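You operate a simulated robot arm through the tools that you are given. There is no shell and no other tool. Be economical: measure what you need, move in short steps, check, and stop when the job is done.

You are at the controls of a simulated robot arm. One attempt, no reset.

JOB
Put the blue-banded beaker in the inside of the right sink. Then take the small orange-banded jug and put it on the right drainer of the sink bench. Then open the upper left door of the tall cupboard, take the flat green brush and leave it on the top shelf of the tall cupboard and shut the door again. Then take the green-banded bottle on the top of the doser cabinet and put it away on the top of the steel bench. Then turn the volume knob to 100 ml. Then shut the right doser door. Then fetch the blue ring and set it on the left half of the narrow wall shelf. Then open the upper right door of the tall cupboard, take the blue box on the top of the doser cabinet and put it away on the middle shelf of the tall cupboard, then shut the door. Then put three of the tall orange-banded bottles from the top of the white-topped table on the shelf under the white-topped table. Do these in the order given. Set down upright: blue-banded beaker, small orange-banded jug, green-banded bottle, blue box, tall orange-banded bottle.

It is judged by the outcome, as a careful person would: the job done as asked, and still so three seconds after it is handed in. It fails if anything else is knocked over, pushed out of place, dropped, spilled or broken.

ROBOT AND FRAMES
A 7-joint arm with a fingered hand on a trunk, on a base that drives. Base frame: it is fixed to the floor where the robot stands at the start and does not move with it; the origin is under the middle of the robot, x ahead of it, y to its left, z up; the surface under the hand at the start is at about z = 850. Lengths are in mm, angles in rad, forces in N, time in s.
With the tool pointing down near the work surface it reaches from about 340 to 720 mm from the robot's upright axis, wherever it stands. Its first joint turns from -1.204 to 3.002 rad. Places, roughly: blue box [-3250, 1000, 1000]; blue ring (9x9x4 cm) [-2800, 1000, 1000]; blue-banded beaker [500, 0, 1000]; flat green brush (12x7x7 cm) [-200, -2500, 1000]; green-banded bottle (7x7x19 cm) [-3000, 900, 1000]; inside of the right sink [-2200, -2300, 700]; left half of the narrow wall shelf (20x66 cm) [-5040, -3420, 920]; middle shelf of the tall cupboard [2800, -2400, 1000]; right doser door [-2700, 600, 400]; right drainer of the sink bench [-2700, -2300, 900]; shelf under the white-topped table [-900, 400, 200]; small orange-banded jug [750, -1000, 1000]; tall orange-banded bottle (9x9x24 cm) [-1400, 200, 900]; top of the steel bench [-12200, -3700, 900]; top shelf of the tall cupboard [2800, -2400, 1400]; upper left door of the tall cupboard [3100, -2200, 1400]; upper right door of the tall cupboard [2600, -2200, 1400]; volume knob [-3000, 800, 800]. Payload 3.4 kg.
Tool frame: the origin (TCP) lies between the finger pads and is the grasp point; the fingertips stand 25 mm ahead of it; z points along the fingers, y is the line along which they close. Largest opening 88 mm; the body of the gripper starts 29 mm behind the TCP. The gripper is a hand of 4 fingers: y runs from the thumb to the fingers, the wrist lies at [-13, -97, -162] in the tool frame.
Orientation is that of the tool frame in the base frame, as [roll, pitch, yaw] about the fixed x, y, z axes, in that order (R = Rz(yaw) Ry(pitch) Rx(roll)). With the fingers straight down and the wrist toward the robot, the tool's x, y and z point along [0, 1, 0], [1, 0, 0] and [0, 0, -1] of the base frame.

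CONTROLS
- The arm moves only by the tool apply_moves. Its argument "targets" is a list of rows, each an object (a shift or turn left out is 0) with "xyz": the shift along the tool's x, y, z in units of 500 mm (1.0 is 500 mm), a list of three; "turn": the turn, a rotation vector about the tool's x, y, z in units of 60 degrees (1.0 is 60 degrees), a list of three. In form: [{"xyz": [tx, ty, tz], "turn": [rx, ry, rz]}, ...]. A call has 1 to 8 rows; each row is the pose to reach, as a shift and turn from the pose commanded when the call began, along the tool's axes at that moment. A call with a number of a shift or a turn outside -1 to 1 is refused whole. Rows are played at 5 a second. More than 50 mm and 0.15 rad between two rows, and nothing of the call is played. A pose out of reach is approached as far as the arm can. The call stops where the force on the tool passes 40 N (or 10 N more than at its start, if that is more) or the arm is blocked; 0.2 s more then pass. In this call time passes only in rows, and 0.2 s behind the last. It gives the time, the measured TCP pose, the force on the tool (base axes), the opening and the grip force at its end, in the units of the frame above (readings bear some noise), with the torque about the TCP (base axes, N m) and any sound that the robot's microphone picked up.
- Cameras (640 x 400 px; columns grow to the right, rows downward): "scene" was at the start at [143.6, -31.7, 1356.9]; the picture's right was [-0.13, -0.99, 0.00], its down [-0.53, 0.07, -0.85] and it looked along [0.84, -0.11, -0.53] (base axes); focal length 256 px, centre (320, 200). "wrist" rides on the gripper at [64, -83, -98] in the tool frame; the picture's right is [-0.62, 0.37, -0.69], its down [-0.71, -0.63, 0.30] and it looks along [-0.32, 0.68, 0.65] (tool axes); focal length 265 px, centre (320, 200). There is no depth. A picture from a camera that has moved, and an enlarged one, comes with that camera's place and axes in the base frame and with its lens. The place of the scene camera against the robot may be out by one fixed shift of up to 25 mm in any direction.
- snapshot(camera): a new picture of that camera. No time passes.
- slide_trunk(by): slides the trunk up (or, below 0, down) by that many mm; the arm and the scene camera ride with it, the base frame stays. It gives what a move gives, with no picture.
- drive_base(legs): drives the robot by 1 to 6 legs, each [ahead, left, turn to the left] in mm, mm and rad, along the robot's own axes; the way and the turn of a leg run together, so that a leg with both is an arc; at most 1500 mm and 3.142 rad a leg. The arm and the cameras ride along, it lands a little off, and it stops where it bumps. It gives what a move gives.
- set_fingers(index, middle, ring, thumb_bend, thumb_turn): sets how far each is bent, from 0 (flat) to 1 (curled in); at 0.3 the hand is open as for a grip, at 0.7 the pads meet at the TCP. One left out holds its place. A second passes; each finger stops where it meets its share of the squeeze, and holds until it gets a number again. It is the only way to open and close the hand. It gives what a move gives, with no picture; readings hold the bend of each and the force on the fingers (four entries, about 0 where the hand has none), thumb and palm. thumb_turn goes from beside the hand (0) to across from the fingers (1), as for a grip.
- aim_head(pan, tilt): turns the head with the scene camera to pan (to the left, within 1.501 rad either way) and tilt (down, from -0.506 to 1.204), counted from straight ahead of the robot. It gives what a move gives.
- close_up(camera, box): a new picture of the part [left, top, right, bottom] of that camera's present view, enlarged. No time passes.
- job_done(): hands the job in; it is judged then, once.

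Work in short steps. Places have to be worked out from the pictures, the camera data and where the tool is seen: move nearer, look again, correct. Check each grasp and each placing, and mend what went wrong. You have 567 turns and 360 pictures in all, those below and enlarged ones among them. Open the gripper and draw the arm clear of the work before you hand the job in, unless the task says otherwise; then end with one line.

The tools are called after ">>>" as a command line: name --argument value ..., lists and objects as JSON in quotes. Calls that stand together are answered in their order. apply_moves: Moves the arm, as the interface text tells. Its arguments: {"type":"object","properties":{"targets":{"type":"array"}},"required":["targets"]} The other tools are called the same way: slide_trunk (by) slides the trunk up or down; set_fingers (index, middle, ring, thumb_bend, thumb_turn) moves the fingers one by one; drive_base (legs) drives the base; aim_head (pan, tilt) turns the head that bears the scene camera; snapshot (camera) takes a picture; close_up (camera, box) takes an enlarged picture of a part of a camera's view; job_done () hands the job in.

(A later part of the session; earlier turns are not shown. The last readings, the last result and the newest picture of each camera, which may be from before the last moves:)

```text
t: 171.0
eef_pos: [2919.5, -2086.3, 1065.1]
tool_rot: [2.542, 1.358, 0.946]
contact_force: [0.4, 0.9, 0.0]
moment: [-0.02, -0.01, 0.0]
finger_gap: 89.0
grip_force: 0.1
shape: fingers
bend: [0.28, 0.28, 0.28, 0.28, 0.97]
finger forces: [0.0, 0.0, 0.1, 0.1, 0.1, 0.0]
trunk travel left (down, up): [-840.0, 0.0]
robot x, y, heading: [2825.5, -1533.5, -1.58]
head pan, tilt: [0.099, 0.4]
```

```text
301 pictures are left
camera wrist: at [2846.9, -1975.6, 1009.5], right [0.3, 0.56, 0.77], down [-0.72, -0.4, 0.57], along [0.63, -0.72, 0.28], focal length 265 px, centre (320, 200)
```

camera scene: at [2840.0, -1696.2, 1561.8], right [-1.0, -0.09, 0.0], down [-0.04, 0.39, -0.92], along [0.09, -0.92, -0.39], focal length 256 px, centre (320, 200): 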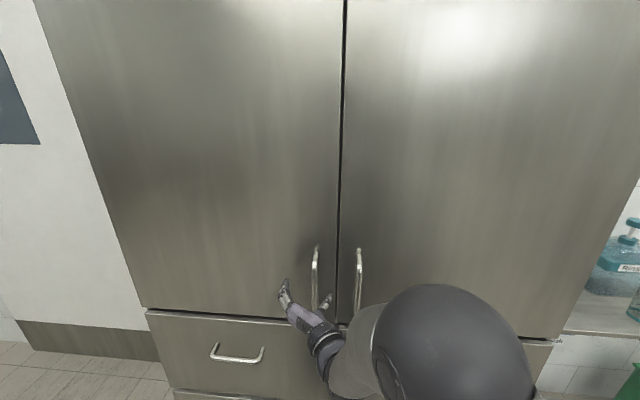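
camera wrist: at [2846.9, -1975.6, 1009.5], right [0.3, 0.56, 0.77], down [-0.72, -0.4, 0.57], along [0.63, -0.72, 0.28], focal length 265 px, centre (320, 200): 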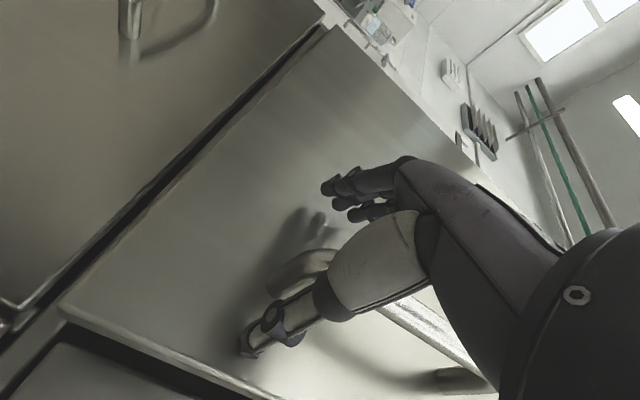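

The arm bent oddly near its limit, so I am too close. I back the base off 150 mm to get a better posture, then restore the orientation.

>>> drive_base --legs '[[-150, 0, 0]]'

>>> snapshot --camera "scene"

```text
t: 172.4
eef_pos: [2917.6, -1935.4, 1060.3]
tool_rot: [2.588, 1.359, 0.988]
contact_force: [0.4, 0.1, 0.4]
moment: [0.0, 0.0, -0.02]
finger_gap: 89.0
grip_force: 0.1
shape: fingers
bend: [0.28, 0.28, 0.28, 0.28, 0.97]
finger forces: [0.0, 0.0, 0.0, 0.0, 0.1, 0.0]
trunk travel left (down, up): [-840.0, 0.0]
robot x, y, heading: [2832.0, -1386.3, -1.577]
head pan, tilt: [0.099, 0.4]
```

```text
300 pictures are left
camera scene: at [2841.0, -1547.1, 1561.6], right [-1.0, -0.09, 0.0], down [-0.04, 0.39, -0.92], along [0.09, -0.92, -0.39], focal length 256 px, centre (320, 200)
```

scene: 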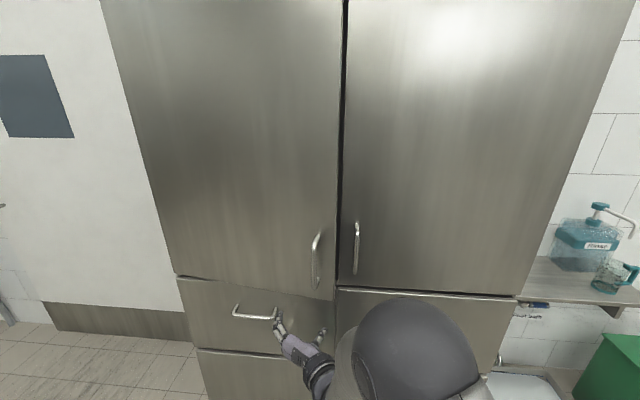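

Good surprise: the curled hand had hooked the bar and the left door is now ajar about 55 mm at its edge. I level the tool, raise it to handle height and look with the wrist camera.

>>> apply_moves --targets '[{"xyz": [-0.05, 0, 0], "turn": [0, -0.09, 0]}, {"xyz": [-0.1, 0, 0], "turn": [0, -0.171, 0]}, {"xyz": [-0.14, 0, 0], "turn": [0, -0.171, 0]}]'

>>> snapshot --camera "wrist"

```text
t: 173.4
eef_pos: [2893.1, -1944.5, 1083.6]
tool_rot: [2.257, 1.407, 0.603]
contact_force: [-0.8, 0.0, -0.3]
moment: [0.0, 0.01, -0.01]
finger_gap: 88.7
grip_force: 0.1
shape: fingers
bend: [0.28, 0.28, 0.28, 0.28, 0.97]
finger forces: [0.0, 0.1, 0.1, 0.1, 0.0, 0.0]
trunk travel left (down, up): [-840.0, 0.0]
robot x, y, heading: [2828.4, -1385.8, -1.582]
head pan, tilt: [0.099, 0.4]
stopped in row 3: the arm was blocked; the commanded pose is now the measured one
```

```text
299 pictures are left
camera wrist: at [2828.2, -1834.2, 1019.4], right [0.33, 0.6, 0.73], down [-0.74, -0.31, 0.59], along [0.58, -0.74, 0.34], focal length 265 px, centre (320, 200)
```

wrist: 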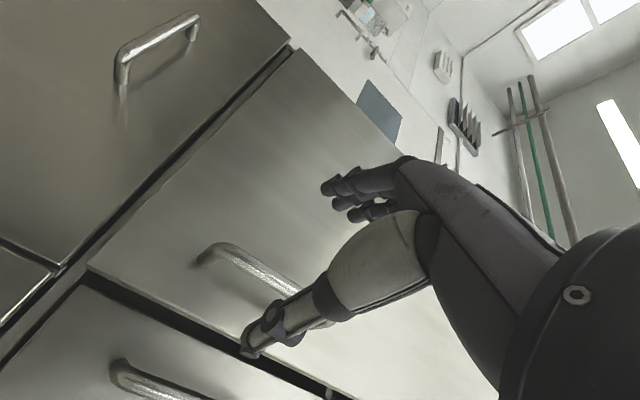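

The joint posture is limited when the hand is left of the robot axis, so I strafe the base left 160 mm and bring the hand back right.

>>> drive_base --legs '[[0, 170, 0]]'

>>> apply_moves --targets '[{"xyz": [0, -0.08, 0]}, {"xyz": [0, -0.16, 0]}, {"xyz": [0, -0.24, 0]}, {"xyz": [0, -0.3, 0]}]'

```text
t: 174.9
eef_pos: [3063.8, -1944.8, 1083.3]
tool_rot: [2.242, 1.408, 0.595]
contact_force: [0.1, -0.1, 0.4]
moment: [0.02, -0.02, 0.01]
finger_gap: 89.0
grip_force: 0.1
shape: fingers
bend: [0.28, 0.28, 0.28, 0.28, 0.97]
finger forces: [0.0, 0.0, 0.0, 0.0, 0.0, 0.0]
trunk travel left (down, up): [-840.0, 0.0]
robot x, y, heading: [2997.4, -1382.6, -1.572]
head pan, tilt: [0.099, 0.4]
```

```text
t: 175.9
eef_pos: [2914.7, -1934.9, 1066.0]
tool_rot: [2.248, 1.405, 0.6]
contact_force: [-0.4, 0.3, -0.5]
moment: [-0.03, 0.0, 0.01]
finger_gap: 88.9
grip_force: 0.0
shape: fingers
bend: [0.28, 0.28, 0.28, 0.28, 0.97]
finger forces: [0.0, 0.0, 0.0, 0.0, 0.1, 0.1]
trunk travel left (down, up): [-840.0, 0.0]
robot x, y, heading: [2995.2, -1387.1, -1.573]
head pan, tilt: [0.099, 0.4]
```

Now I level the orientation fully and raise to handle height.

>>> apply_moves --targets '[{"xyz": [-0.04, 0, 0], "turn": [-0.03, -0.05, -0.06]}, {"xyz": [-0.09, 0, 0], "turn": [-0.067, -0.1, -0.124]}, {"xyz": [-0.13, 0, 0], "turn": [-0.067, -0.1, -0.124]}]'

>>> snapshot --camera "wrist"

```text
t: 176.7
eef_pos: [2907.3, -1936.6, 1128.6]
tool_rot: [0.201, 1.56, -1.377]
contact_force: [-0.5, 0.1, -0.1]
moment: [0.01, -0.02, 0.02]
finger_gap: 88.9
grip_force: 0.0
shape: fingers
bend: [0.28, 0.28, 0.28, 0.28, 0.97]
finger forces: [0.0, 0.0, 0.0, 0.0, 0.0, 0.0]
trunk travel left (down, up): [-840.0, 0.0]
robot x, y, heading: [2995.0, -1385.5, -1.575]
head pan, tilt: [0.099, 0.4]
```

```text
298 pictures are left
camera wrist: at [2825.7, -1838.6, 1063.5], right [0.37, 0.7, 0.61], down [-0.63, -0.29, 0.72], along [0.68, -0.66, 0.33], focal length 265 px, centre (320, 200)
```

wrist: 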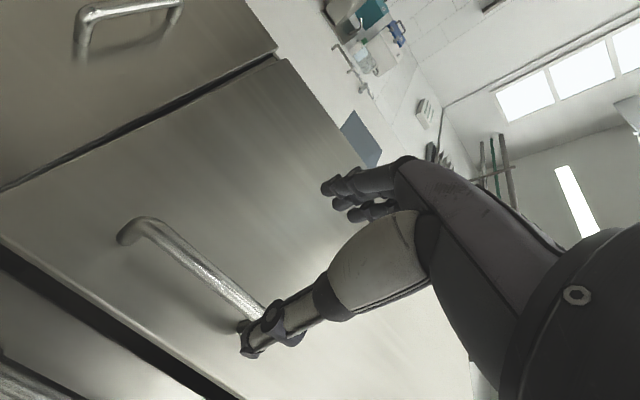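

The bar is at (2927, -2135), mid z≈1121 as predicted. I approach in line with it.

>>> apply_moves --targets '[{"xyz": [0.005, 0.02, 0.09]}, {"xyz": [0.01, 0.04, 0.18]}, {"xyz": [0.01, 0.04, 0.27]}]'

>>> snapshot --camera "wrist"

```text
t: 177.5
eef_pos: [2926.1, -2076.4, 1122.0]
tool_rot: [0.158, 1.566, -1.422]
contact_force: [0.4, -0.1, -0.3]
moment: [-0.05, 0.0, 0.0]
finger_gap: 88.9
grip_force: 0.1
shape: fingers
bend: [0.28, 0.28, 0.28, 0.28, 0.97]
finger forces: [0.0, 0.0, 0.0, 0.0, 0.0, 0.0]
trunk travel left (down, up): [-840.0, 0.0]
robot x, y, heading: [2998.4, -1385.5, -1.573]
head pan, tilt: [0.099, 0.4]
```

```text
297 pictures are left
camera wrist: at [2845.6, -1977.7, 1057.9], right [0.37, 0.69, 0.62], down [-0.63, -0.3, 0.71], along [0.68, -0.66, 0.33], focal length 265 px, centre (320, 200)
```

wrist: 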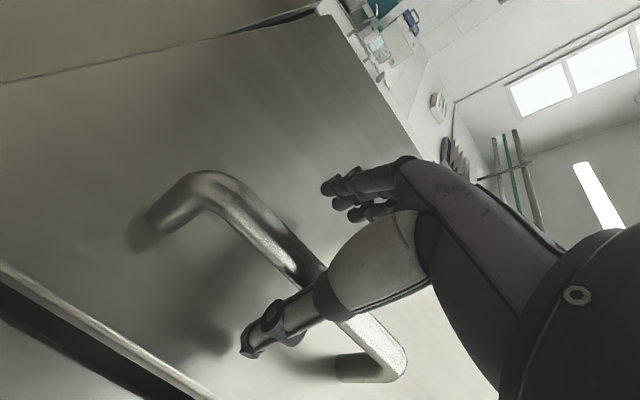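

Bar is centred between thumb and fingers, ~30–40 mm ahead. Advance 40 mm and close.

>>> apply_moves --targets '[{"xyz": [0, 0, 0.04]}, {"xyz": [0, 0, 0.08]}]'

>>> set_fingers --index 0.8 --middle 0.8 --ring 0.8 --thumb_bend 0.7

>>> snapshot --camera "wrist"

```text
t: 178.1
eef_pos: [2923.7, -2113.5, 1124.9]
tool_rot: [0.385, 1.563, -1.197]
contact_force: [-4.9, 1.0, 0.8]
moment: [-0.02, 0.01, 0.09]
finger_gap: 91.8
grip_force: 2.4
shape: fingers
bend: [0.28, 0.28, 0.28, 0.26, 0.98]
finger forces: [0.1, 0.0, 0.1, 0.0, 5.5, 0.0]
trunk travel left (down, up): [-840.0, 0.0]
robot x, y, heading: [2996.8, -1384.1, -1.571]
head pan, tilt: [0.099, 0.4]
```

```text
t: 179.1
eef_pos: [2916.5, -2112.8, 1125.8]
tool_rot: [0.772, 1.559, -0.81]
contact_force: [-29.8, 4.6, 3.5]
moment: [0.03, 0.23, 0.19]
finger_gap: 11.1
grip_force: 19.2
shape: fingers
bend: [0.8, 0.8, 0.8, 0.58, 0.98]
finger forces: [0.1, 0.1, 0.0, 0.0, 37.6, 0.0]
trunk travel left (down, up): [-840.0, 0.0]
robot x, y, heading: [2994.2, -1385.8, -1.574]
head pan, tilt: [0.099, 0.4]
```

```text
296 pictures are left
camera wrist: at [2836.0, -2013.8, 1059.6], right [0.37, 0.69, 0.62], down [-0.64, -0.29, 0.71], along [0.67, -0.66, 0.34], focal length 265 px, centre (320, 200)
```

wrist: 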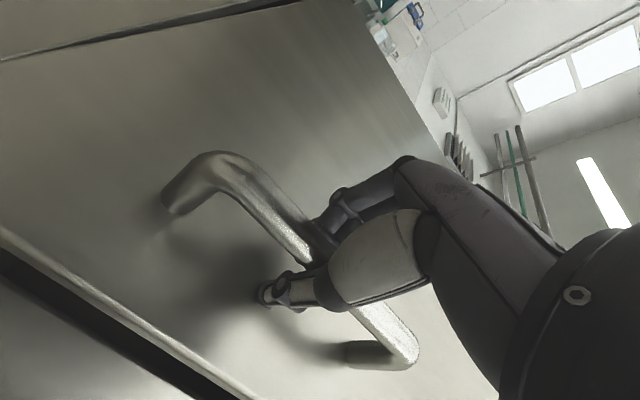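

The hand encloses the bar. I ease the thumb and pull the door by driving the base back along the arc.

>>> set_fingers --thumb_bend 0.5

>>> drive_base --legs '[[-110, 20, 0]]'

>>> snapshot --camera "scene"

```text
t: 180.1
eef_pos: [2921.1, -2112.7, 1125.0]
tool_rot: [0.672, 1.559, -0.908]
contact_force: [-18.6, 4.0, 0.0]
moment: [0.04, 0.1, 0.23]
finger_gap: 22.0
grip_force: 10.4
shape: fingers
bend: [0.8, 0.8, 0.8, 0.44, 0.97]
finger forces: [0.0, 0.0, 0.1, 0.1, 19.6, 0.0]
trunk travel left (down, up): [-840.0, 0.0]
robot x, y, heading: [2996.0, -1380.4, -1.568]
head pan, tilt: [0.099, 0.4]
```

```text
t: 181.3
eef_pos: [2945.9, -1999.9, 1125.7]
tool_rot: [0.414, 1.562, -1.165]
contact_force: [-4.3, 1.1, 1.0]
moment: [0.06, 0.01, -0.07]
finger_gap: 14.1
grip_force: 3.5
shape: fingers
bend: [0.8, 0.8, 0.8, 0.47, 0.98]
finger forces: [0.0, 0.0, 0.2, 0.0, 7.2, 0.0]
trunk travel left (down, up): [-840.0, 0.0]
robot x, y, heading: [3017.0, -1272.9, -1.575]
head pan, tilt: [0.099, 0.4]
```

```text
295 pictures are left
camera scene: at [3027.6, -1434.0, 1561.8], right [-1.0, -0.1, 0.0], down [-0.04, 0.39, -0.92], along [0.09, -0.92, -0.39], focal length 256 px, centre (320, 200)
```

scene: 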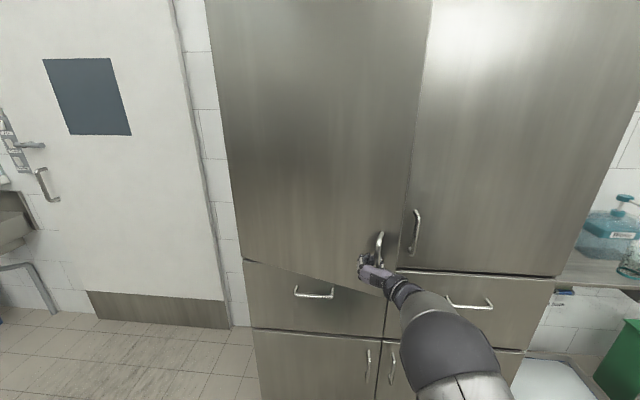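

Door follows (~17°). To keep clear of the table behind me, I pull further with the arm along the arc.

>>> apply_moves --targets '[{"xyz": [0, 0.03, -0.07]}, {"xyz": [0, 0.065, -0.14]}, {"xyz": [0, 0.11, -0.21]}, {"xyz": [0, 0.16, -0.27]}]'

>>> snapshot --camera "scene"

```text
t: 182.3
eef_pos: [3014.7, -1868.8, 1109.1]
tool_rot: [2.754, 1.543, 1.145]
contact_force: [1.7, -0.7, -0.9]
moment: [0.11, -0.01, -0.1]
finger_gap: 8.8
grip_force: 5.4
shape: fingers
bend: [0.8, 0.79, 0.79, 0.52, 0.98]
finger forces: [0.9, 1.6, 4.0, 0.0, 5.4, 0.1]
trunk travel left (down, up): [-840.0, 0.0]
robot x, y, heading: [3014.7, -1272.6, -1.571]
head pan, tilt: [0.099, 0.4]
```

```text
294 pictures are left
camera scene: at [3031.3, -1433.5, 1561.7], right [-1.0, -0.1, 0.0], down [-0.04, 0.39, -0.92], along [0.09, -0.92, -0.39], focal length 256 px, centre (320, 200)
```

scene: 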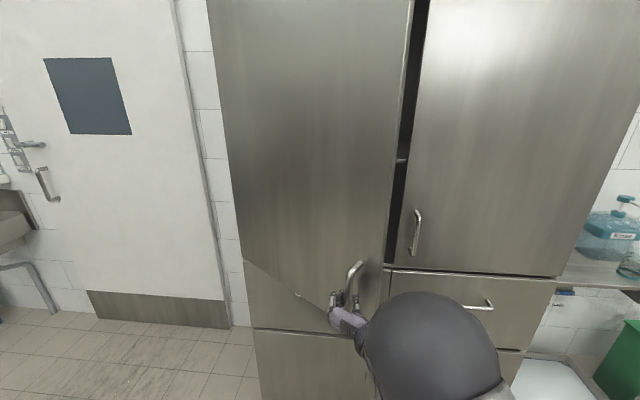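

Door about 35° open. I open the hand and withdraw from the handle.

>>> set_fingers --index 0.2 --middle 0.2 --ring 0.2 --thumb_bend 0.1

>>> apply_moves --targets '[{"xyz": [0, -0.01, -0.07]}, {"xyz": [0, -0.03, -0.13]}]'

>>> snapshot --camera "wrist"

>>> snapshot --camera "scene"

```text
t: 183.3
eef_pos: [3016.2, -1872.3, 1119.4]
tool_rot: [1.918, 1.546, 0.311]
contact_force: [0.4, -0.2, -0.3]
moment: [-0.03, -0.03, 0.0]
finger_gap: 109.0
grip_force: 0.1
shape: fingers
bend: [0.2, 0.2, 0.2, 0.1, 0.98]
finger forces: [0.0, 0.0, 0.1, 0.0, 0.0, 0.0]
trunk travel left (down, up): [-840.0, 0.0]
robot x, y, heading: [3017.5, -1274.6, -1.573]
head pan, tilt: [0.099, 0.4]
```

```text
t: 184.1
eef_pos: [2998.2, -1792.9, 1067.8]
tool_rot: [2.925, 1.45, 1.308]
contact_force: [-0.6, -0.4, -0.3]
moment: [0.02, -0.03, -0.01]
finger_gap: 109.2
grip_force: 0.0
shape: fingers
bend: [0.2, 0.2, 0.2, 0.1, 0.98]
finger forces: [0.0, 0.0, 0.1, 0.0, 0.0, 0.0]
trunk travel left (down, up): [-840.0, 0.0]
robot x, y, heading: [3015.8, -1273.4, -1.57]
head pan, tilt: [0.099, 0.4]
stopped in row 2: the arm was blocked; the commanded pose is now the measured one
```

```text
293 pictures are left
camera wrist: at [2922.2, -1685.0, 1013.4], right [0.38, 0.6, 0.71], down [-0.66, -0.36, 0.66], along [0.64, -0.72, 0.26], focal length 265 px, centre (320, 200)
```

wrist: 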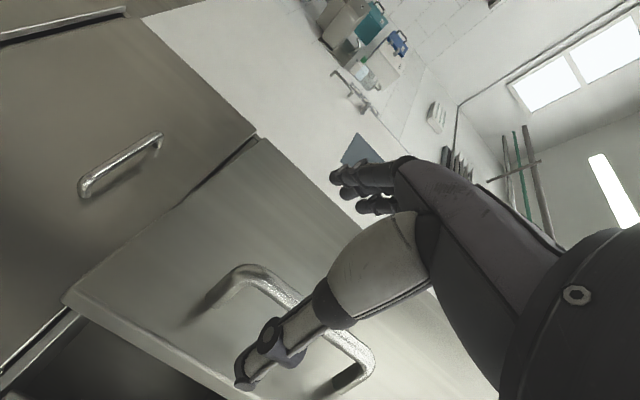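

```text
292 pictures are left
camera scene: at [3029.2, -1435.4, 1561.6], right [-1.0, -0.1, 0.0], down [-0.04, 0.39, -0.92], along [0.09, -0.92, -0.39], focal length 256 px, centre (320, 200)
```

scene: 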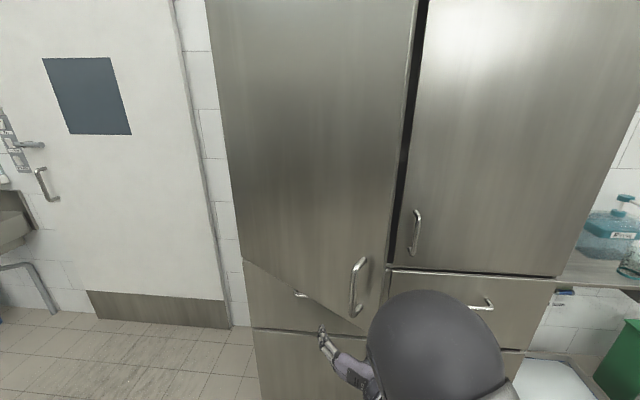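

The hand is free and the door stays ~35° open. I now put the hand behind the door's free edge: strafe right, go forward, then turn left to push the door from inside.

>>> drive_base --legs '[[20, -165, 0], [200, 0, 0]]'

>>> snapshot --camera "scene"

```text
t: 186.7
eef_pos: [2830.4, -2017.6, 1068.5]
tool_rot: [2.929, 1.453, 1.309]
contact_force: [-0.6, -0.3, -0.5]
moment: [-0.02, 0.01, -0.02]
finger_gap: 108.8
grip_force: 0.2
shape: fingers
bend: [0.2, 0.2, 0.2, 0.1, 0.98]
finger forces: [0.0, 0.1, 0.0, 0.0, 0.0, 0.0]
trunk travel left (down, up): [-840.0, 0.0]
robot x, y, heading: [2850.2, -1497.3, -1.581]
head pan, tilt: [0.099, 0.4]
```

```text
291 pictures are left
camera scene: at [2863.3, -1659.0, 1561.6], right [-1.0, -0.09, 0.0], down [-0.04, 0.39, -0.92], along [0.09, -0.92, -0.39], focal length 256 px, centre (320, 200)
```

scene: 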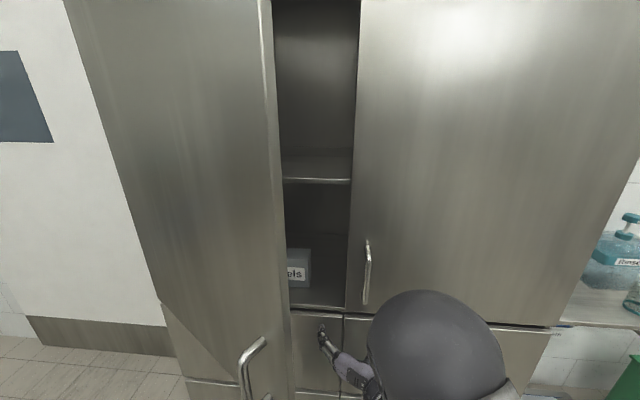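

The hand is just inside the edge. I turn left in steps to push the door open.

>>> drive_base --legs '[[0, 0, 0.45]]'

>>> snapshot --camera "scene"

```text
t: 188.5
eef_pos: [3061.5, -1973.6, 1067.6]
tool_rot: [2.948, 1.451, 1.78]
contact_force: [0.0, -1.1, 0.0]
moment: [0.01, 0.0, -0.02]
finger_gap: 109.2
grip_force: 0.1
shape: fingers
bend: [0.2, 0.2, 0.2, 0.1, 0.98]
finger forces: [0.0, 0.0, 0.0, 0.0, 0.0, 0.1]
trunk travel left (down, up): [-840.0, 0.0]
robot x, y, heading: [2851.6, -1491.2, -1.124]
head pan, tilt: [0.099, 0.4]
```

```text
290 pictures are left
camera scene: at [2925.2, -1640.6, 1561.7], right [-0.85, -0.52, 0.0], down [-0.2, 0.33, -0.92], along [0.48, -0.79, -0.39], focal length 256 px, centre (320, 200)
```

scene: 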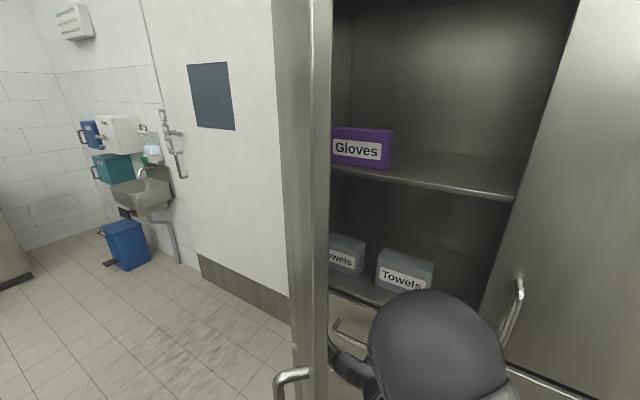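

Working well; the shelves show a Gloves box on the top shelf and Towels on the middle. I push on.

>>> drive_base --legs '[[0, 0, 0.4]]'

>>> snapshot --camera "scene"

```text
t: 190.1
eef_pos: [3230.5, -1854.1, 1069.4]
tool_rot: [2.917, 1.45, 2.148]
contact_force: [-0.4, 0.3, 0.0]
moment: [0.01, -0.03, -0.01]
finger_gap: 109.2
grip_force: 0.0
shape: fingers
bend: [0.2, 0.2, 0.2, 0.1, 0.98]
finger forces: [0.1, 0.0, 0.0, 0.0, 0.1, 0.0]
trunk travel left (down, up): [-840.0, 0.0]
robot x, y, heading: [2851.2, -1496.5, -0.724]
head pan, tilt: [0.099, 0.4]
```

```text
289 pictures are left
camera scene: at [2967.9, -1603.7, 1561.7], right [-0.58, -0.81, 0.0], down [-0.32, 0.23, -0.92], along [0.75, -0.54, -0.39], focal length 256 px, centre (320, 200)
```

scene: 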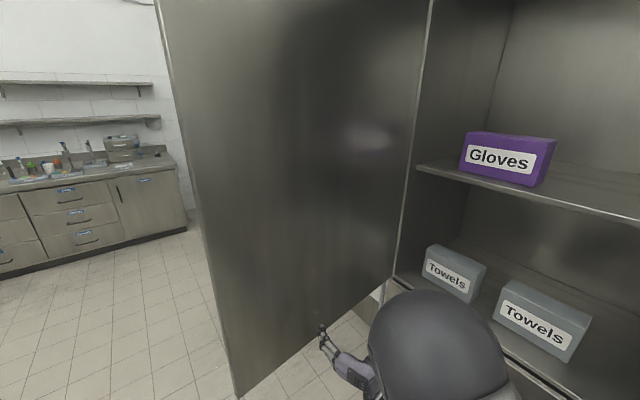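

The door stands wide open. I swing the hand back and drive along the aisle to the brush shelf at x≈-200.

>>> drive_base --legs '[[0, 0, -0.85], [0, -1500, 0], [0, -1480, 0]]'

>>> aim_head --pan 0.1 --tilt 0.4

>>> snapshot --camera "scene"

>>> snapshot --camera "wrist"

```text
t: 206.5
eef_pos: [-135.9, -1960.0, 1069.7]
tool_rot: [2.919, 1.451, 1.268]
contact_force: [-0.4, -0.6, -0.5]
moment: [0.03, 0.02, 0.0]
finger_gap: 109.3
grip_force: 0.0
shape: fingers
bend: [0.2, 0.2, 0.2, 0.1, 0.98]
finger forces: [0.1, 0.0, 0.0, 0.0, 0.1, 0.0]
trunk travel left (down, up): [-840.0, 0.0]
robot x, y, heading: [-104.0, -1441.4, -1.608]
head pan, tilt: [0.099, 0.4]
```

```text
t: 207.1
eef_pos: [-137.0, -1961.7, 1067.3]
tool_rot: [2.922, 1.451, 1.269]
contact_force: [0.0, 0.2, 1.4]
moment: [-0.02, 0.03, -0.01]
finger_gap: 109.1
grip_force: 0.0
shape: fingers
bend: [0.2, 0.2, 0.2, 0.1, 0.98]
finger forces: [0.0, 0.0, 0.1, 0.0, 0.1, 0.0]
trunk travel left (down, up): [-840.0, 0.0]
robot x, y, heading: [-101.2, -1439.2, -1.604]
head pan, tilt: [0.099, 0.4]
```

```text
288 pictures are left
camera scene: at [-92.3, -1603.0, 1561.7], right [-1.0, -0.06, 0.0], down [-0.02, 0.39, -0.92], along [0.06, -0.92, -0.39], focal length 256 px, centre (320, 200)
```

scene: 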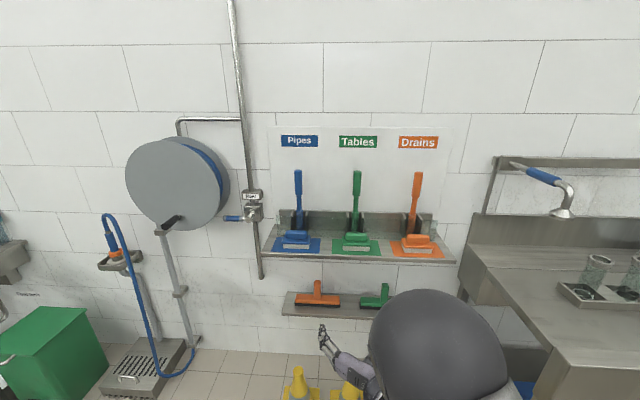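

```text
287 pictures are left
camera wrist: at [-208.8, -1849.5, 1014.3], right [0.4, 0.58, 0.71], down [-0.68, -0.33, 0.66], along [0.62, -0.74, 0.26], focal length 265 px, centre (320, 200)
```

wrist: 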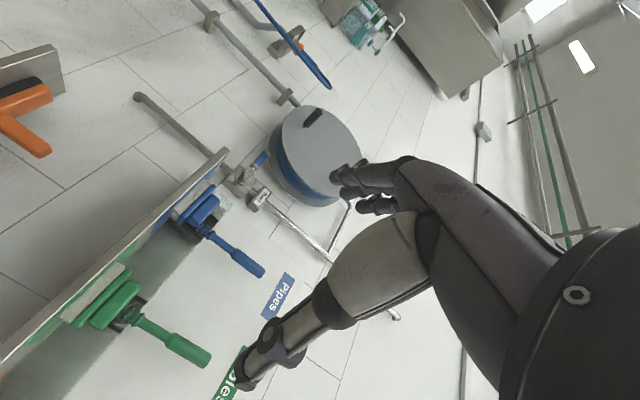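

I zoom in to tell the green items apart.

>>> close_up --camera "scene" --box '[260, 130, 470, 330]'

```text
2.00 times, centred on (365, 230) of scene
camera zoom: at [-92.3, -1603.0, 1561.7], right [-1.0, -0.06, 0.0], down [-0.02, 0.39, -0.92], along [0.06, -0.92, -0.39], focal length 512 px, centre (230, 140)
```

zoom: 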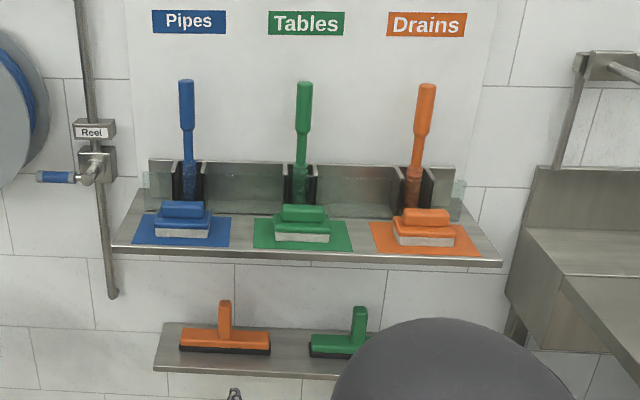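

The flat green brush is the block on the green mat of the upper shelf at about (-155, -2465), z≈960–1030. I turn the hand back to fingers-down.

>>> apply_moves --targets '[{"turn": [0.08, 0.08, 0.08]}, {"turn": [0.16, 0.16, 0.16]}, {"turn": [0.24, 0.24, 0.24]}, {"turn": [0.32, 0.32, 0.32]}, {"turn": [0.4, 0.4, 0.4]}, {"turn": [0.48, 0.48, 0.48]}, {"turn": [0.56, 0.56, 0.56]}, {"turn": [0.577, 0.577, 0.577]}]'

>>> apply_moves --targets '[{"turn": [0.08, 0.08, 0.08]}, {"turn": [0.16, 0.16, 0.16]}, {"turn": [0.24, 0.24, 0.24]}, {"turn": [0.32, 0.32, 0.32]}, {"turn": [0.4, 0.4, 0.4]}, {"turn": [0.48, 0.48, 0.48]}, {"turn": [0.56, 0.56, 0.56]}, {"turn": [0.577, 0.577, 0.577]}]'

```text
t: 208.9
eef_pos: [-136.1, -1960.2, 1069.6]
tool_rot: [2.795, 0.647, 0.457]
contact_force: [0.6, -0.9, 0.2]
moment: [-0.01, 0.02, 0.04]
finger_gap: 109.4
grip_force: 0.0
shape: fingers
bend: [0.2, 0.2, 0.2, 0.1, 0.98]
finger forces: [0.0, 0.1, 0.0, 0.1, 0.0, 0.0]
trunk travel left (down, up): [-840.0, 0.0]
robot x, y, heading: [-102.6, -1442.8, -1.61]
head pan, tilt: [0.099, 0.4]
```

```text
t: 210.7
eef_pos: [-135.8, -1958.9, 1070.3]
tool_rot: [-3.025, -0.028, -0.081]
contact_force: [0.3, -1.0, 0.2]
moment: [0.01, -0.06, 0.0]
finger_gap: 109.2
grip_force: 0.1
shape: fingers
bend: [0.2, 0.2, 0.2, 0.1, 0.98]
finger forces: [0.1, 0.0, 0.0, 0.0, 0.0, 0.1]
trunk travel left (down, up): [-840.0, 0.0]
robot x, y, heading: [-104.3, -1437.8, -1.603]
head pan, tilt: [0.099, 0.4]
```

Fingers are down again. I trim the orientation, lift the hand and drive 350 mm closer.

>>> apply_moves --targets '[{"xyz": [0, 0, -0.07], "turn": [-0.06, -0.014, -0.04]}, {"xyz": [0, 0, -0.14], "turn": [-0.11, -0.027, -0.077]}]'

>>> drive_base --legs '[[350, 0, 0.03]]'

>>> aim_head --pan 0.1 --tilt 0.7

>>> snapshot --camera "scene"

>>> snapshot --camera "wrist"

```text
t: 211.3
eef_pos: [-140.5, -1968.6, 1140.0]
tool_rot: [3.141, -0.001, -0.001]
contact_force: [1.0, 0.1, -0.5]
moment: [-0.03, -0.03, 0.02]
finger_gap: 109.2
grip_force: 0.2
shape: fingers
bend: [0.2, 0.2, 0.2, 0.1, 0.98]
finger forces: [0.0, 0.1, 0.0, 0.0, 0.0, 0.1]
trunk travel left (down, up): [-840.0, 0.0]
robot x, y, heading: [-99.3, -1439.8, -1.609]
head pan, tilt: [0.099, 0.4]
```

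```text
t: 213.6
eef_pos: [-138.5, -2326.2, 1140.2]
tool_rot: [3.14, -0.003, 0.019]
contact_force: [-0.9, 0.5, 0.1]
moment: [-0.03, 0.01, 0.02]
finger_gap: 109.3
grip_force: 0.1
shape: fingers
bend: [0.2, 0.2, 0.2, 0.1, 0.98]
finger forces: [0.0, 0.0, 0.0, 0.0, 0.1, 0.0]
trunk travel left (down, up): [-840.0, 0.0]
robot x, y, heading: [-108.4, -1797.2, -1.588]
head pan, tilt: [0.099, 0.4]
```

```text
t: 214.4
eef_pos: [-138.9, -2326.0, 1139.6]
tool_rot: [-3.141, -0.002, 0.018]
contact_force: [0.2, 0.1, -0.1]
moment: [0.03, -0.01, -0.01]
finger_gap: 109.5
grip_force: 0.0
shape: fingers
bend: [0.2, 0.2, 0.2, 0.1, 0.98]
finger forces: [0.0, 0.0, 0.1, 0.1, 0.1, 0.1]
trunk travel left (down, up): [-840.0, 0.0]
robot x, y, heading: [-113.2, -1797.9, -1.585]
head pan, tilt: [0.099, 0.7]
```

```text
285 pictures are left
camera scene: at [-99.3, -1951.7, 1534.9], right [-1.0, -0.08, 0.0], down [-0.05, 0.64, -0.77], along [0.06, -0.76, -0.64], focal length 256 px, centre (320, 200)
```

scene: 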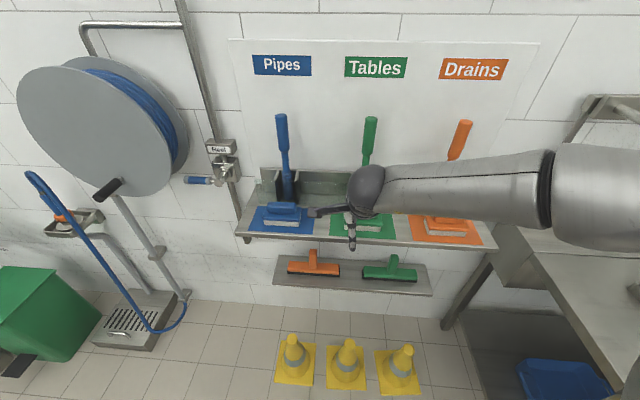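

```text
284 pictures are left
camera wrist: at [-75.2, -2242.1, 1238.4], right [-0.61, -0.38, 0.69], down [-0.73, 0.62, -0.31], along [-0.31, -0.69, -0.65], focal length 265 px, centre (320, 200)
```

wrist: 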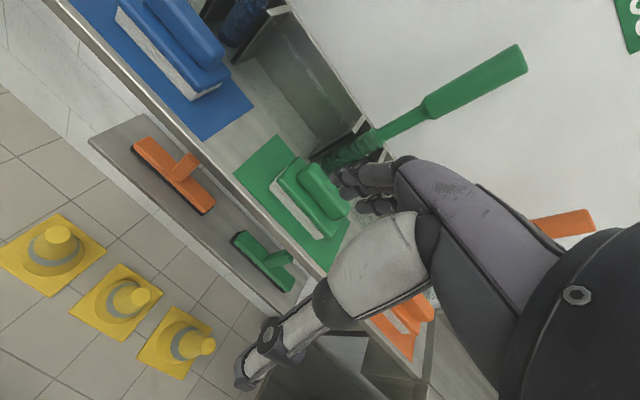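

The brush's grip bar runs along x at about (-170, -2484). I narrow the fingers and move closer above it for a second look.

>>> set_fingers --index 0.35 --middle 0.35 --ring 0.35 --thumb_bend 0.3

>>> apply_moves --targets '[{"xyz": [-0.03, 0.08, 0]}, {"xyz": [-0.06, 0.16, 0]}, {"xyz": [-0.06, 0.2, 0]}]'

>>> snapshot --camera "wrist"

```text
t: 215.4
eef_pos: [-139.5, -2326.8, 1139.2]
tool_rot: [3.141, -0.002, 0.019]
contact_force: [0.1, -0.5, 0.3]
moment: [-0.03, -0.01, -0.02]
finger_gap: 80.3
grip_force: 0.1
shape: fingers
bend: [0.35, 0.35, 0.35, 0.3, 0.98]
finger forces: [0.0, 0.0, 0.1, 0.0, 0.0, 0.0]
trunk travel left (down, up): [-840.0, 0.0]
robot x, y, heading: [-110.1, -1797.0, -1.585]
head pan, tilt: [0.099, 0.7]
```

```text
t: 216.2
eef_pos: [-164.2, -2427.2, 1138.2]
tool_rot: [3.141, 0.0, 0.019]
contact_force: [0.4, -0.2, 1.0]
moment: [0.03, 0.01, 0.0]
finger_gap: 79.9
grip_force: 0.2
shape: fingers
bend: [0.35, 0.35, 0.35, 0.3, 0.98]
finger forces: [0.1, 0.1, 0.0, 0.1, 0.1, 0.0]
trunk travel left (down, up): [-840.0, 0.0]
robot x, y, heading: [-111.6, -1795.6, -1.582]
head pan, tilt: [0.099, 0.7]
```

```text
283 pictures are left
camera wrist: at [-101.0, -2342.9, 1237.1], right [-0.61, -0.38, 0.69], down [-0.73, 0.62, -0.3], along [-0.31, -0.69, -0.65], focal length 265 px, centre (320, 200)
```

wrist: 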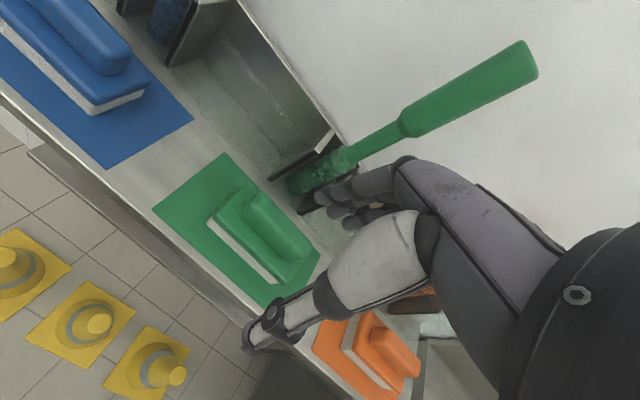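

Triangulated: grip bar centre at (-183, -2516), z≈991. I drive 55 mm closer, shift over it, and come down to z≈1040 for a look.

>>> drive_base --legs '[[55, 0, 0]]'

>>> apply_moves --targets '[{"xyz": [-0.03, 0.06, 0.05]}, {"xyz": [-0.035, 0.068, 0.13]}, {"xyz": [-0.035, 0.068, 0.19]}]'

>>> snapshot --camera "wrist"

>>> snapshot --camera "scene"

```text
t: 217.2
eef_pos: [-165.3, -2479.0, 1140.0]
tool_rot: [-3.14, -0.002, 0.017]
contact_force: [-0.2, -0.2, -0.4]
moment: [0.04, 0.01, 0.02]
finger_gap: 80.4
grip_force: 0.0
shape: fingers
bend: [0.35, 0.35, 0.35, 0.3, 0.98]
finger forces: [0.1, 0.0, 0.0, 0.0, 0.1, 0.1]
trunk travel left (down, up): [-840.0, 0.0]
robot x, y, heading: [-112.0, -1846.6, -1.586]
head pan, tilt: [0.099, 0.7]
```

```text
t: 218.0
eef_pos: [-180.7, -2511.7, 1042.7]
tool_rot: [3.141, -0.002, 0.016]
contact_force: [-0.2, 0.1, -0.6]
moment: [-0.01, 0.0, -0.02]
finger_gap: 79.9
grip_force: 0.1
shape: fingers
bend: [0.35, 0.35, 0.35, 0.3, 0.98]
finger forces: [0.0, 0.0, 0.1, 0.1, 0.1, 0.0]
trunk travel left (down, up): [-840.0, 0.0]
robot x, y, heading: [-109.0, -1848.8, -1.589]
head pan, tilt: [0.099, 0.7]
```

```text
282 pictures are left
camera wrist: at [-118.2, -2427.8, 1141.1], right [-0.61, -0.38, 0.69], down [-0.72, 0.62, -0.31], along [-0.31, -0.69, -0.65], focal length 265 px, centre (320, 200)
```

wrist: 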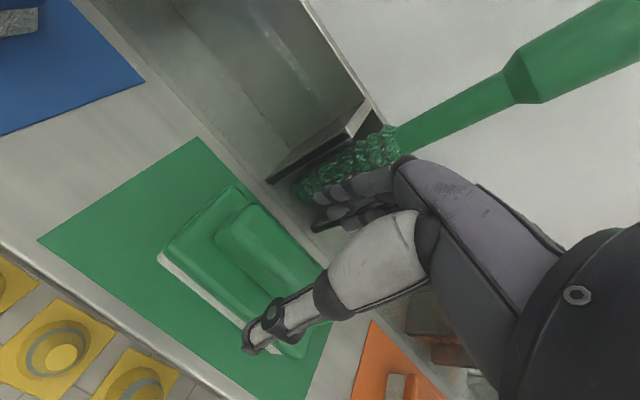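

```text
281 pictures are left
camera scene: at [-100.4, -2004.9, 1534.8], right [-1.0, -0.08, 0.0], down [-0.05, 0.64, -0.76], along [0.06, -0.76, -0.64], focal length 256 px, centre (320, 200)
```

scene: 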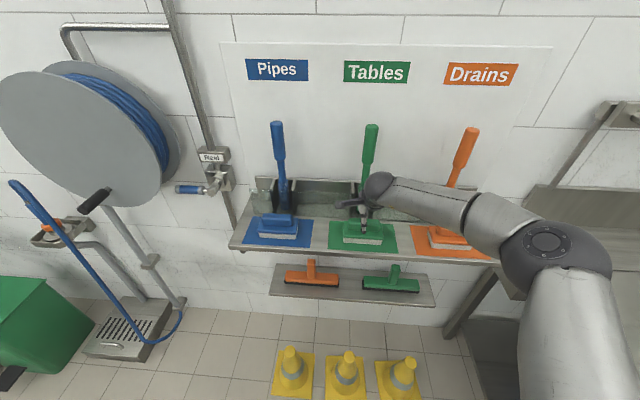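

The bar is almost exactly below the grasp axis (~50 mm). I descend 36 mm so that the fingertips flank the bar.

>>> apply_moves --targets '[{"xyz": [0.008, 0.01, 0.04]}, {"xyz": [0.008, 0.01, 0.072]}]'

>>> close_up --camera "wrist" --box '[120, 120, 420, 380]'

>>> close_up --camera "scene" --box '[300, 150, 460, 260]'

```text
t: 218.6
eef_pos: [-178.1, -2514.6, 1006.4]
tool_rot: [3.14, -0.003, 0.018]
contact_force: [0.2, 1.2, 0.1]
moment: [0.01, -0.02, -0.05]
finger_gap: 80.0
grip_force: 0.0
shape: fingers
bend: [0.35, 0.35, 0.35, 0.3, 0.98]
finger forces: [0.0, 0.0, 0.0, 0.1, 0.1, 0.0]
trunk travel left (down, up): [-840.0, 0.0]
robot x, y, heading: [-112.7, -1850.6, -1.591]
head pan, tilt: [0.099, 0.7]
```

```text
1.54 times, centred on (270, 250) of wrist
camera zoom: at [-115.1, -2432.1, 1105.1], right [-0.61, -0.38, 0.69], down [-0.73, 0.62, -0.31], along [-0.31, -0.69, -0.65], focal length 408 px, centre (397, 123)
```

zoom: 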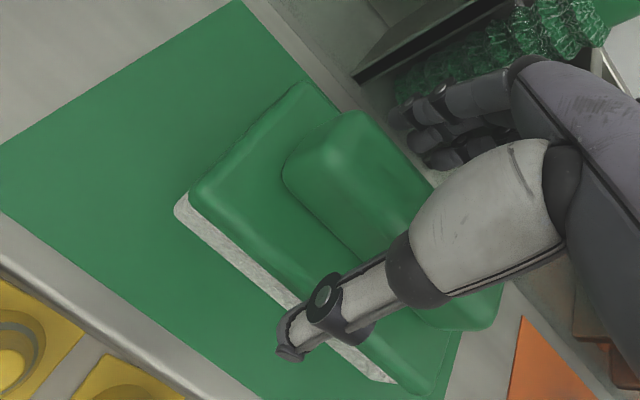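

```text
3.64 times, centred on (380, 205) of scene
camera zoom: at [-100.7, -2004.6, 1534.8], right [-1.0, -0.08, 0.0], down [-0.05, 0.64, -0.76], along [0.06, -0.76, -0.64], focal length 931 px, centre (102, 182)
```

zoom: 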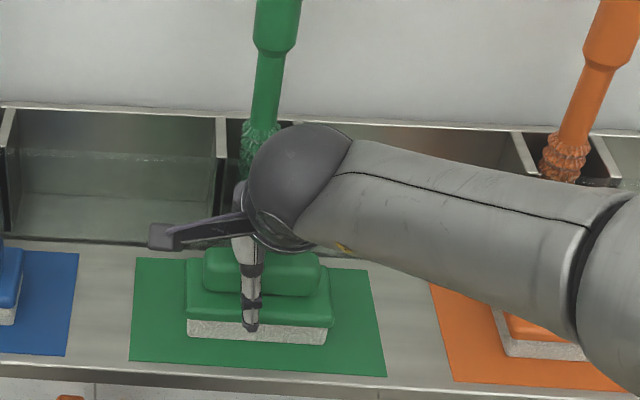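

Thumb in front, fingers behind the bar. I go down another 12 mm and close.

>>> apply_moves --targets '[{"xyz": [0, 0, 0.012]}, {"xyz": [0, 0, 0.024]}]'

>>> set_fingers --index 0.75 --middle 0.75 --ring 0.75 --thumb_bend 0.7

>>> close_up --camera "wrist" --box '[120, 120, 420, 380]'

```text
t: 219.2
eef_pos: [-179.6, -2516.2, 994.0]
tool_rot: [-3.141, 0.0, 0.019]
contact_force: [-0.5, 0.6, 0.9]
moment: [-0.02, 0.02, 0.02]
finger_gap: 80.4
grip_force: 0.0
shape: fingers
bend: [0.35, 0.35, 0.35, 0.3, 0.98]
finger forces: [0.1, 0.0, 0.0, 0.0, 0.0, 0.0]
trunk travel left (down, up): [-840.0, 0.0]
robot x, y, heading: [-113.3, -1848.3, -1.588]
head pan, tilt: [0.099, 0.7]
```

```text
t: 220.2
eef_pos: [-178.7, -2515.9, 995.2]
tool_rot: [-3.141, -0.001, 0.018]
contact_force: [0.2, 1.5, 0.2]
moment: [-0.05, -0.01, 0.02]
finger_gap: 57.7
grip_force: 25.3
shape: fingers
bend: [0.57, 0.61, 0.64, 0.35, 0.92]
finger forces: [9.2, 8.1, 8.0, 0.0, 25.2, 0.1]
trunk travel left (down, up): [-840.0, 0.0]
robot x, y, heading: [-110.5, -1849.7, -1.586]
head pan, tilt: [0.099, 0.7]
```

```text
1.54 times, centred on (270, 250) of wrist
camera zoom: at [-114.4, -2432.7, 1094.1], right [-0.61, -0.38, 0.69], down [-0.73, 0.62, -0.31], along [-0.31, -0.69, -0.65], focal length 408 px, centre (397, 123)
```

zoom: 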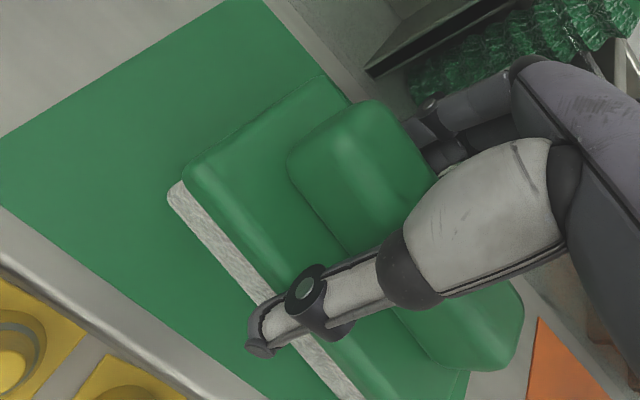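

Gripped with 25 N. I lift and check.

>>> apply_moves --targets '[{"xyz": [0, 0, -0.04]}, {"xyz": [0, 0, -0.1]}, {"xyz": [0, 0, -0.16]}]'

>>> snapshot --camera "wrist"

>>> close_up --camera "scene" --box '[300, 100, 460, 260]'

```text
t: 221.0
eef_pos: [-178.7, -2518.2, 1073.8]
tool_rot: [-3.14, -0.001, 0.019]
contact_force: [-0.4, 0.1, -2.0]
moment: [-0.05, -0.02, 0.0]
finger_gap: 57.9
grip_force: 25.1
shape: fingers
bend: [0.57, 0.61, 0.64, 0.35, 0.92]
finger forces: [9.2, 8.0, 7.9, 0.0, 25.1, 0.0]
trunk travel left (down, up): [-840.0, 0.0]
robot x, y, heading: [-115.8, -1846.8, -1.595]
head pan, tilt: [0.099, 0.7]
```

```text
277 pictures are left
camera wrist: at [-115.4, -2433.4, 1173.4], right [-0.61, -0.38, 0.69], down [-0.73, 0.62, -0.3], along [-0.31, -0.69, -0.65], focal length 265 px, centre (320, 200)
```

wrist: 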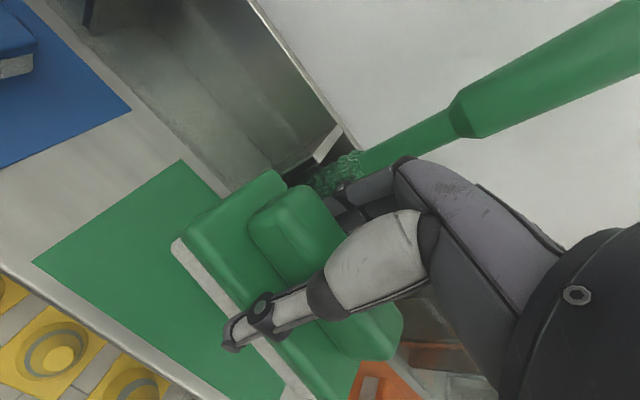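

```text
2.50 times, centred on (380, 180) of scene
camera zoom: at [-100.3, -2004.2, 1534.8], right [-1.0, -0.08, 0.0], down [-0.05, 0.64, -0.77], along [0.06, -0.76, -0.64], focal length 640 px, centre (170, 250)
```

zoom: 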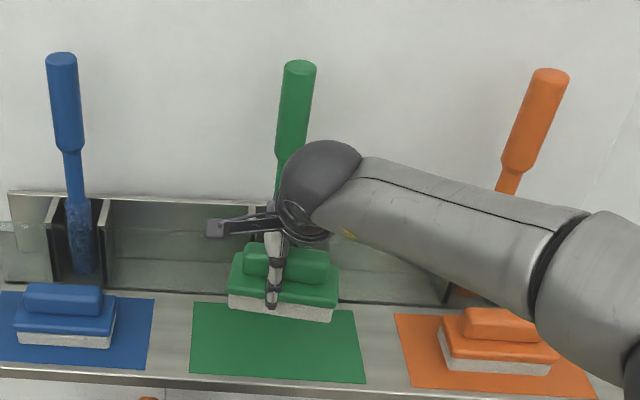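

Brush is held. I pull it back from the wall, back off, and strafe to the cupboard.

>>> apply_moves --targets '[{"xyz": [0, -0.08, -0.04]}, {"xyz": [0, -0.17, -0.06]}, {"xyz": [0, -0.25, -0.08]}]'

>>> drive_base --legs '[[-380, 0, 0.018], [0, 1480, 0], [0, 1450, 0]]'

>>> aim_head --pan 0.0 --tilt 0.2

>>> snapshot --camera "scene"

```text
t: 221.8
eef_pos: [-180.6, -2390.3, 1117.0]
tool_rot: [3.139, -0.002, 0.017]
contact_force: [-0.8, 0.4, -0.7]
moment: [-0.04, 0.02, -0.03]
finger_gap: 57.5
grip_force: 25.2
shape: fingers
bend: [0.57, 0.61, 0.64, 0.35, 0.92]
finger forces: [9.0, 8.1, 7.9, 0.1, 25.0, 0.0]
trunk travel left (down, up): [-840.0, 0.0]
robot x, y, heading: [-111.3, -1852.8, -1.593]
head pan, tilt: [0.099, 0.7]
```

```text
t: 237.9
eef_pos: [2773.8, -1933.3, 1115.7]
tool_rot: [-3.141, -0.002, 0.073]
contact_force: [0.6, -0.5, -0.8]
moment: [-0.02, 0.01, -0.01]
finger_gap: 57.5
grip_force: 25.2
shape: fingers
bend: [0.57, 0.61, 0.64, 0.35, 0.92]
finger forces: [9.1, 8.2, 7.8, 0.0, 25.0, 0.1]
trunk travel left (down, up): [-840.0, 0.0]
robot x, y, heading: [2818.1, -1384.6, -1.531]
head pan, tilt: [0.099, 0.7]
```

```text
t: 238.8
eef_pos: [2773.6, -1932.5, 1114.5]
tool_rot: [3.141, -0.002, 0.073]
contact_force: [0.4, -0.5, -1.2]
moment: [-0.03, -0.03, -0.01]
finger_gap: 57.6
grip_force: 24.9
shape: fingers
bend: [0.57, 0.61, 0.64, 0.35, 0.92]
finger forces: [9.0, 8.2, 7.8, 0.0, 25.0, 0.1]
trunk travel left (down, up): [-840.0, 0.0]
robot x, y, heading: [2814.5, -1385.9, -1.533]
head pan, tilt: [0.0, 0.201]
```

```text
275 pictures are left
camera scene: at [2822.9, -1549.9, 1580.1], right [-1.0, -0.04, 0.0], down [-0.01, 0.2, -0.98], along [0.04, -0.98, -0.2], focal length 256 px, centre (320, 200)
```

scene: 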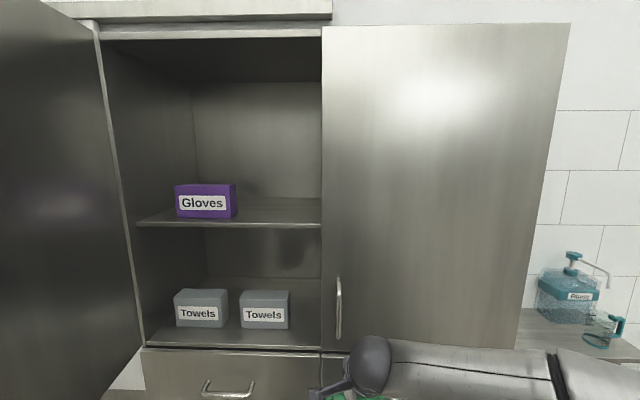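

Clear view: top shelf at z≈1368, ceiling ≈1845, free space right of the Gloves box (x 2890–3100). I raise the brush to about z 1480 here first.

>>> apply_moves --targets '[{"xyz": [0, 0, -0.09], "turn": [0, 0, 0.035]}, {"xyz": [0, 0, -0.18], "turn": [0, 0, 0.07]}, {"xyz": [0, 0, -0.27], "turn": [0, 0, 0.07]}, {"xyz": [0, 0, -0.36], "turn": [0, 0, 0.07]}, {"xyz": [0, 0, -0.45], "turn": [0, 0, 0.07]}, {"xyz": [0, 0, -0.54], "turn": [0, 0, 0.07]}, {"xyz": [0, 0, -0.63], "turn": [0, 0, 0.07]}, {"xyz": [0, 0, -0.72], "turn": [0, 0, 0.07]}]'

>>> snapshot --camera "scene"

```text
t: 240.6
eef_pos: [2779.5, -1934.2, 1473.7]
tool_rot: [-3.14, 0.004, 0.004]
contact_force: [-0.9, 0.0, -1.3]
moment: [0.0, -0.01, -0.01]
finger_gap: 57.6
grip_force: 24.4
shape: fingers
bend: [0.57, 0.61, 0.64, 0.35, 0.92]
finger forces: [8.9, 8.0, 7.6, 0.1, 24.4, 0.0]
trunk travel left (down, up): [-840.0, 0.0]
robot x, y, heading: [2812.4, -1386.7, -1.531]
head pan, tilt: [0.0, 0.201]
```

```text
274 pictures are left
camera scene: at [2827.0, -1549.8, 1580.1], right [-1.0, -0.04, 0.0], down [-0.01, 0.2, -0.98], along [0.04, -0.98, -0.2], focal length 256 px, centre (320, 200)
```

scene: 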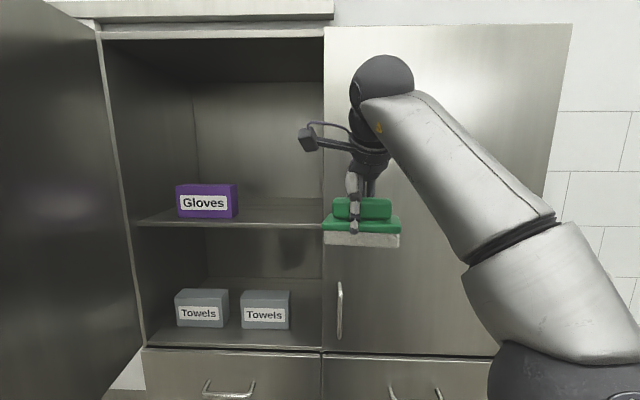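

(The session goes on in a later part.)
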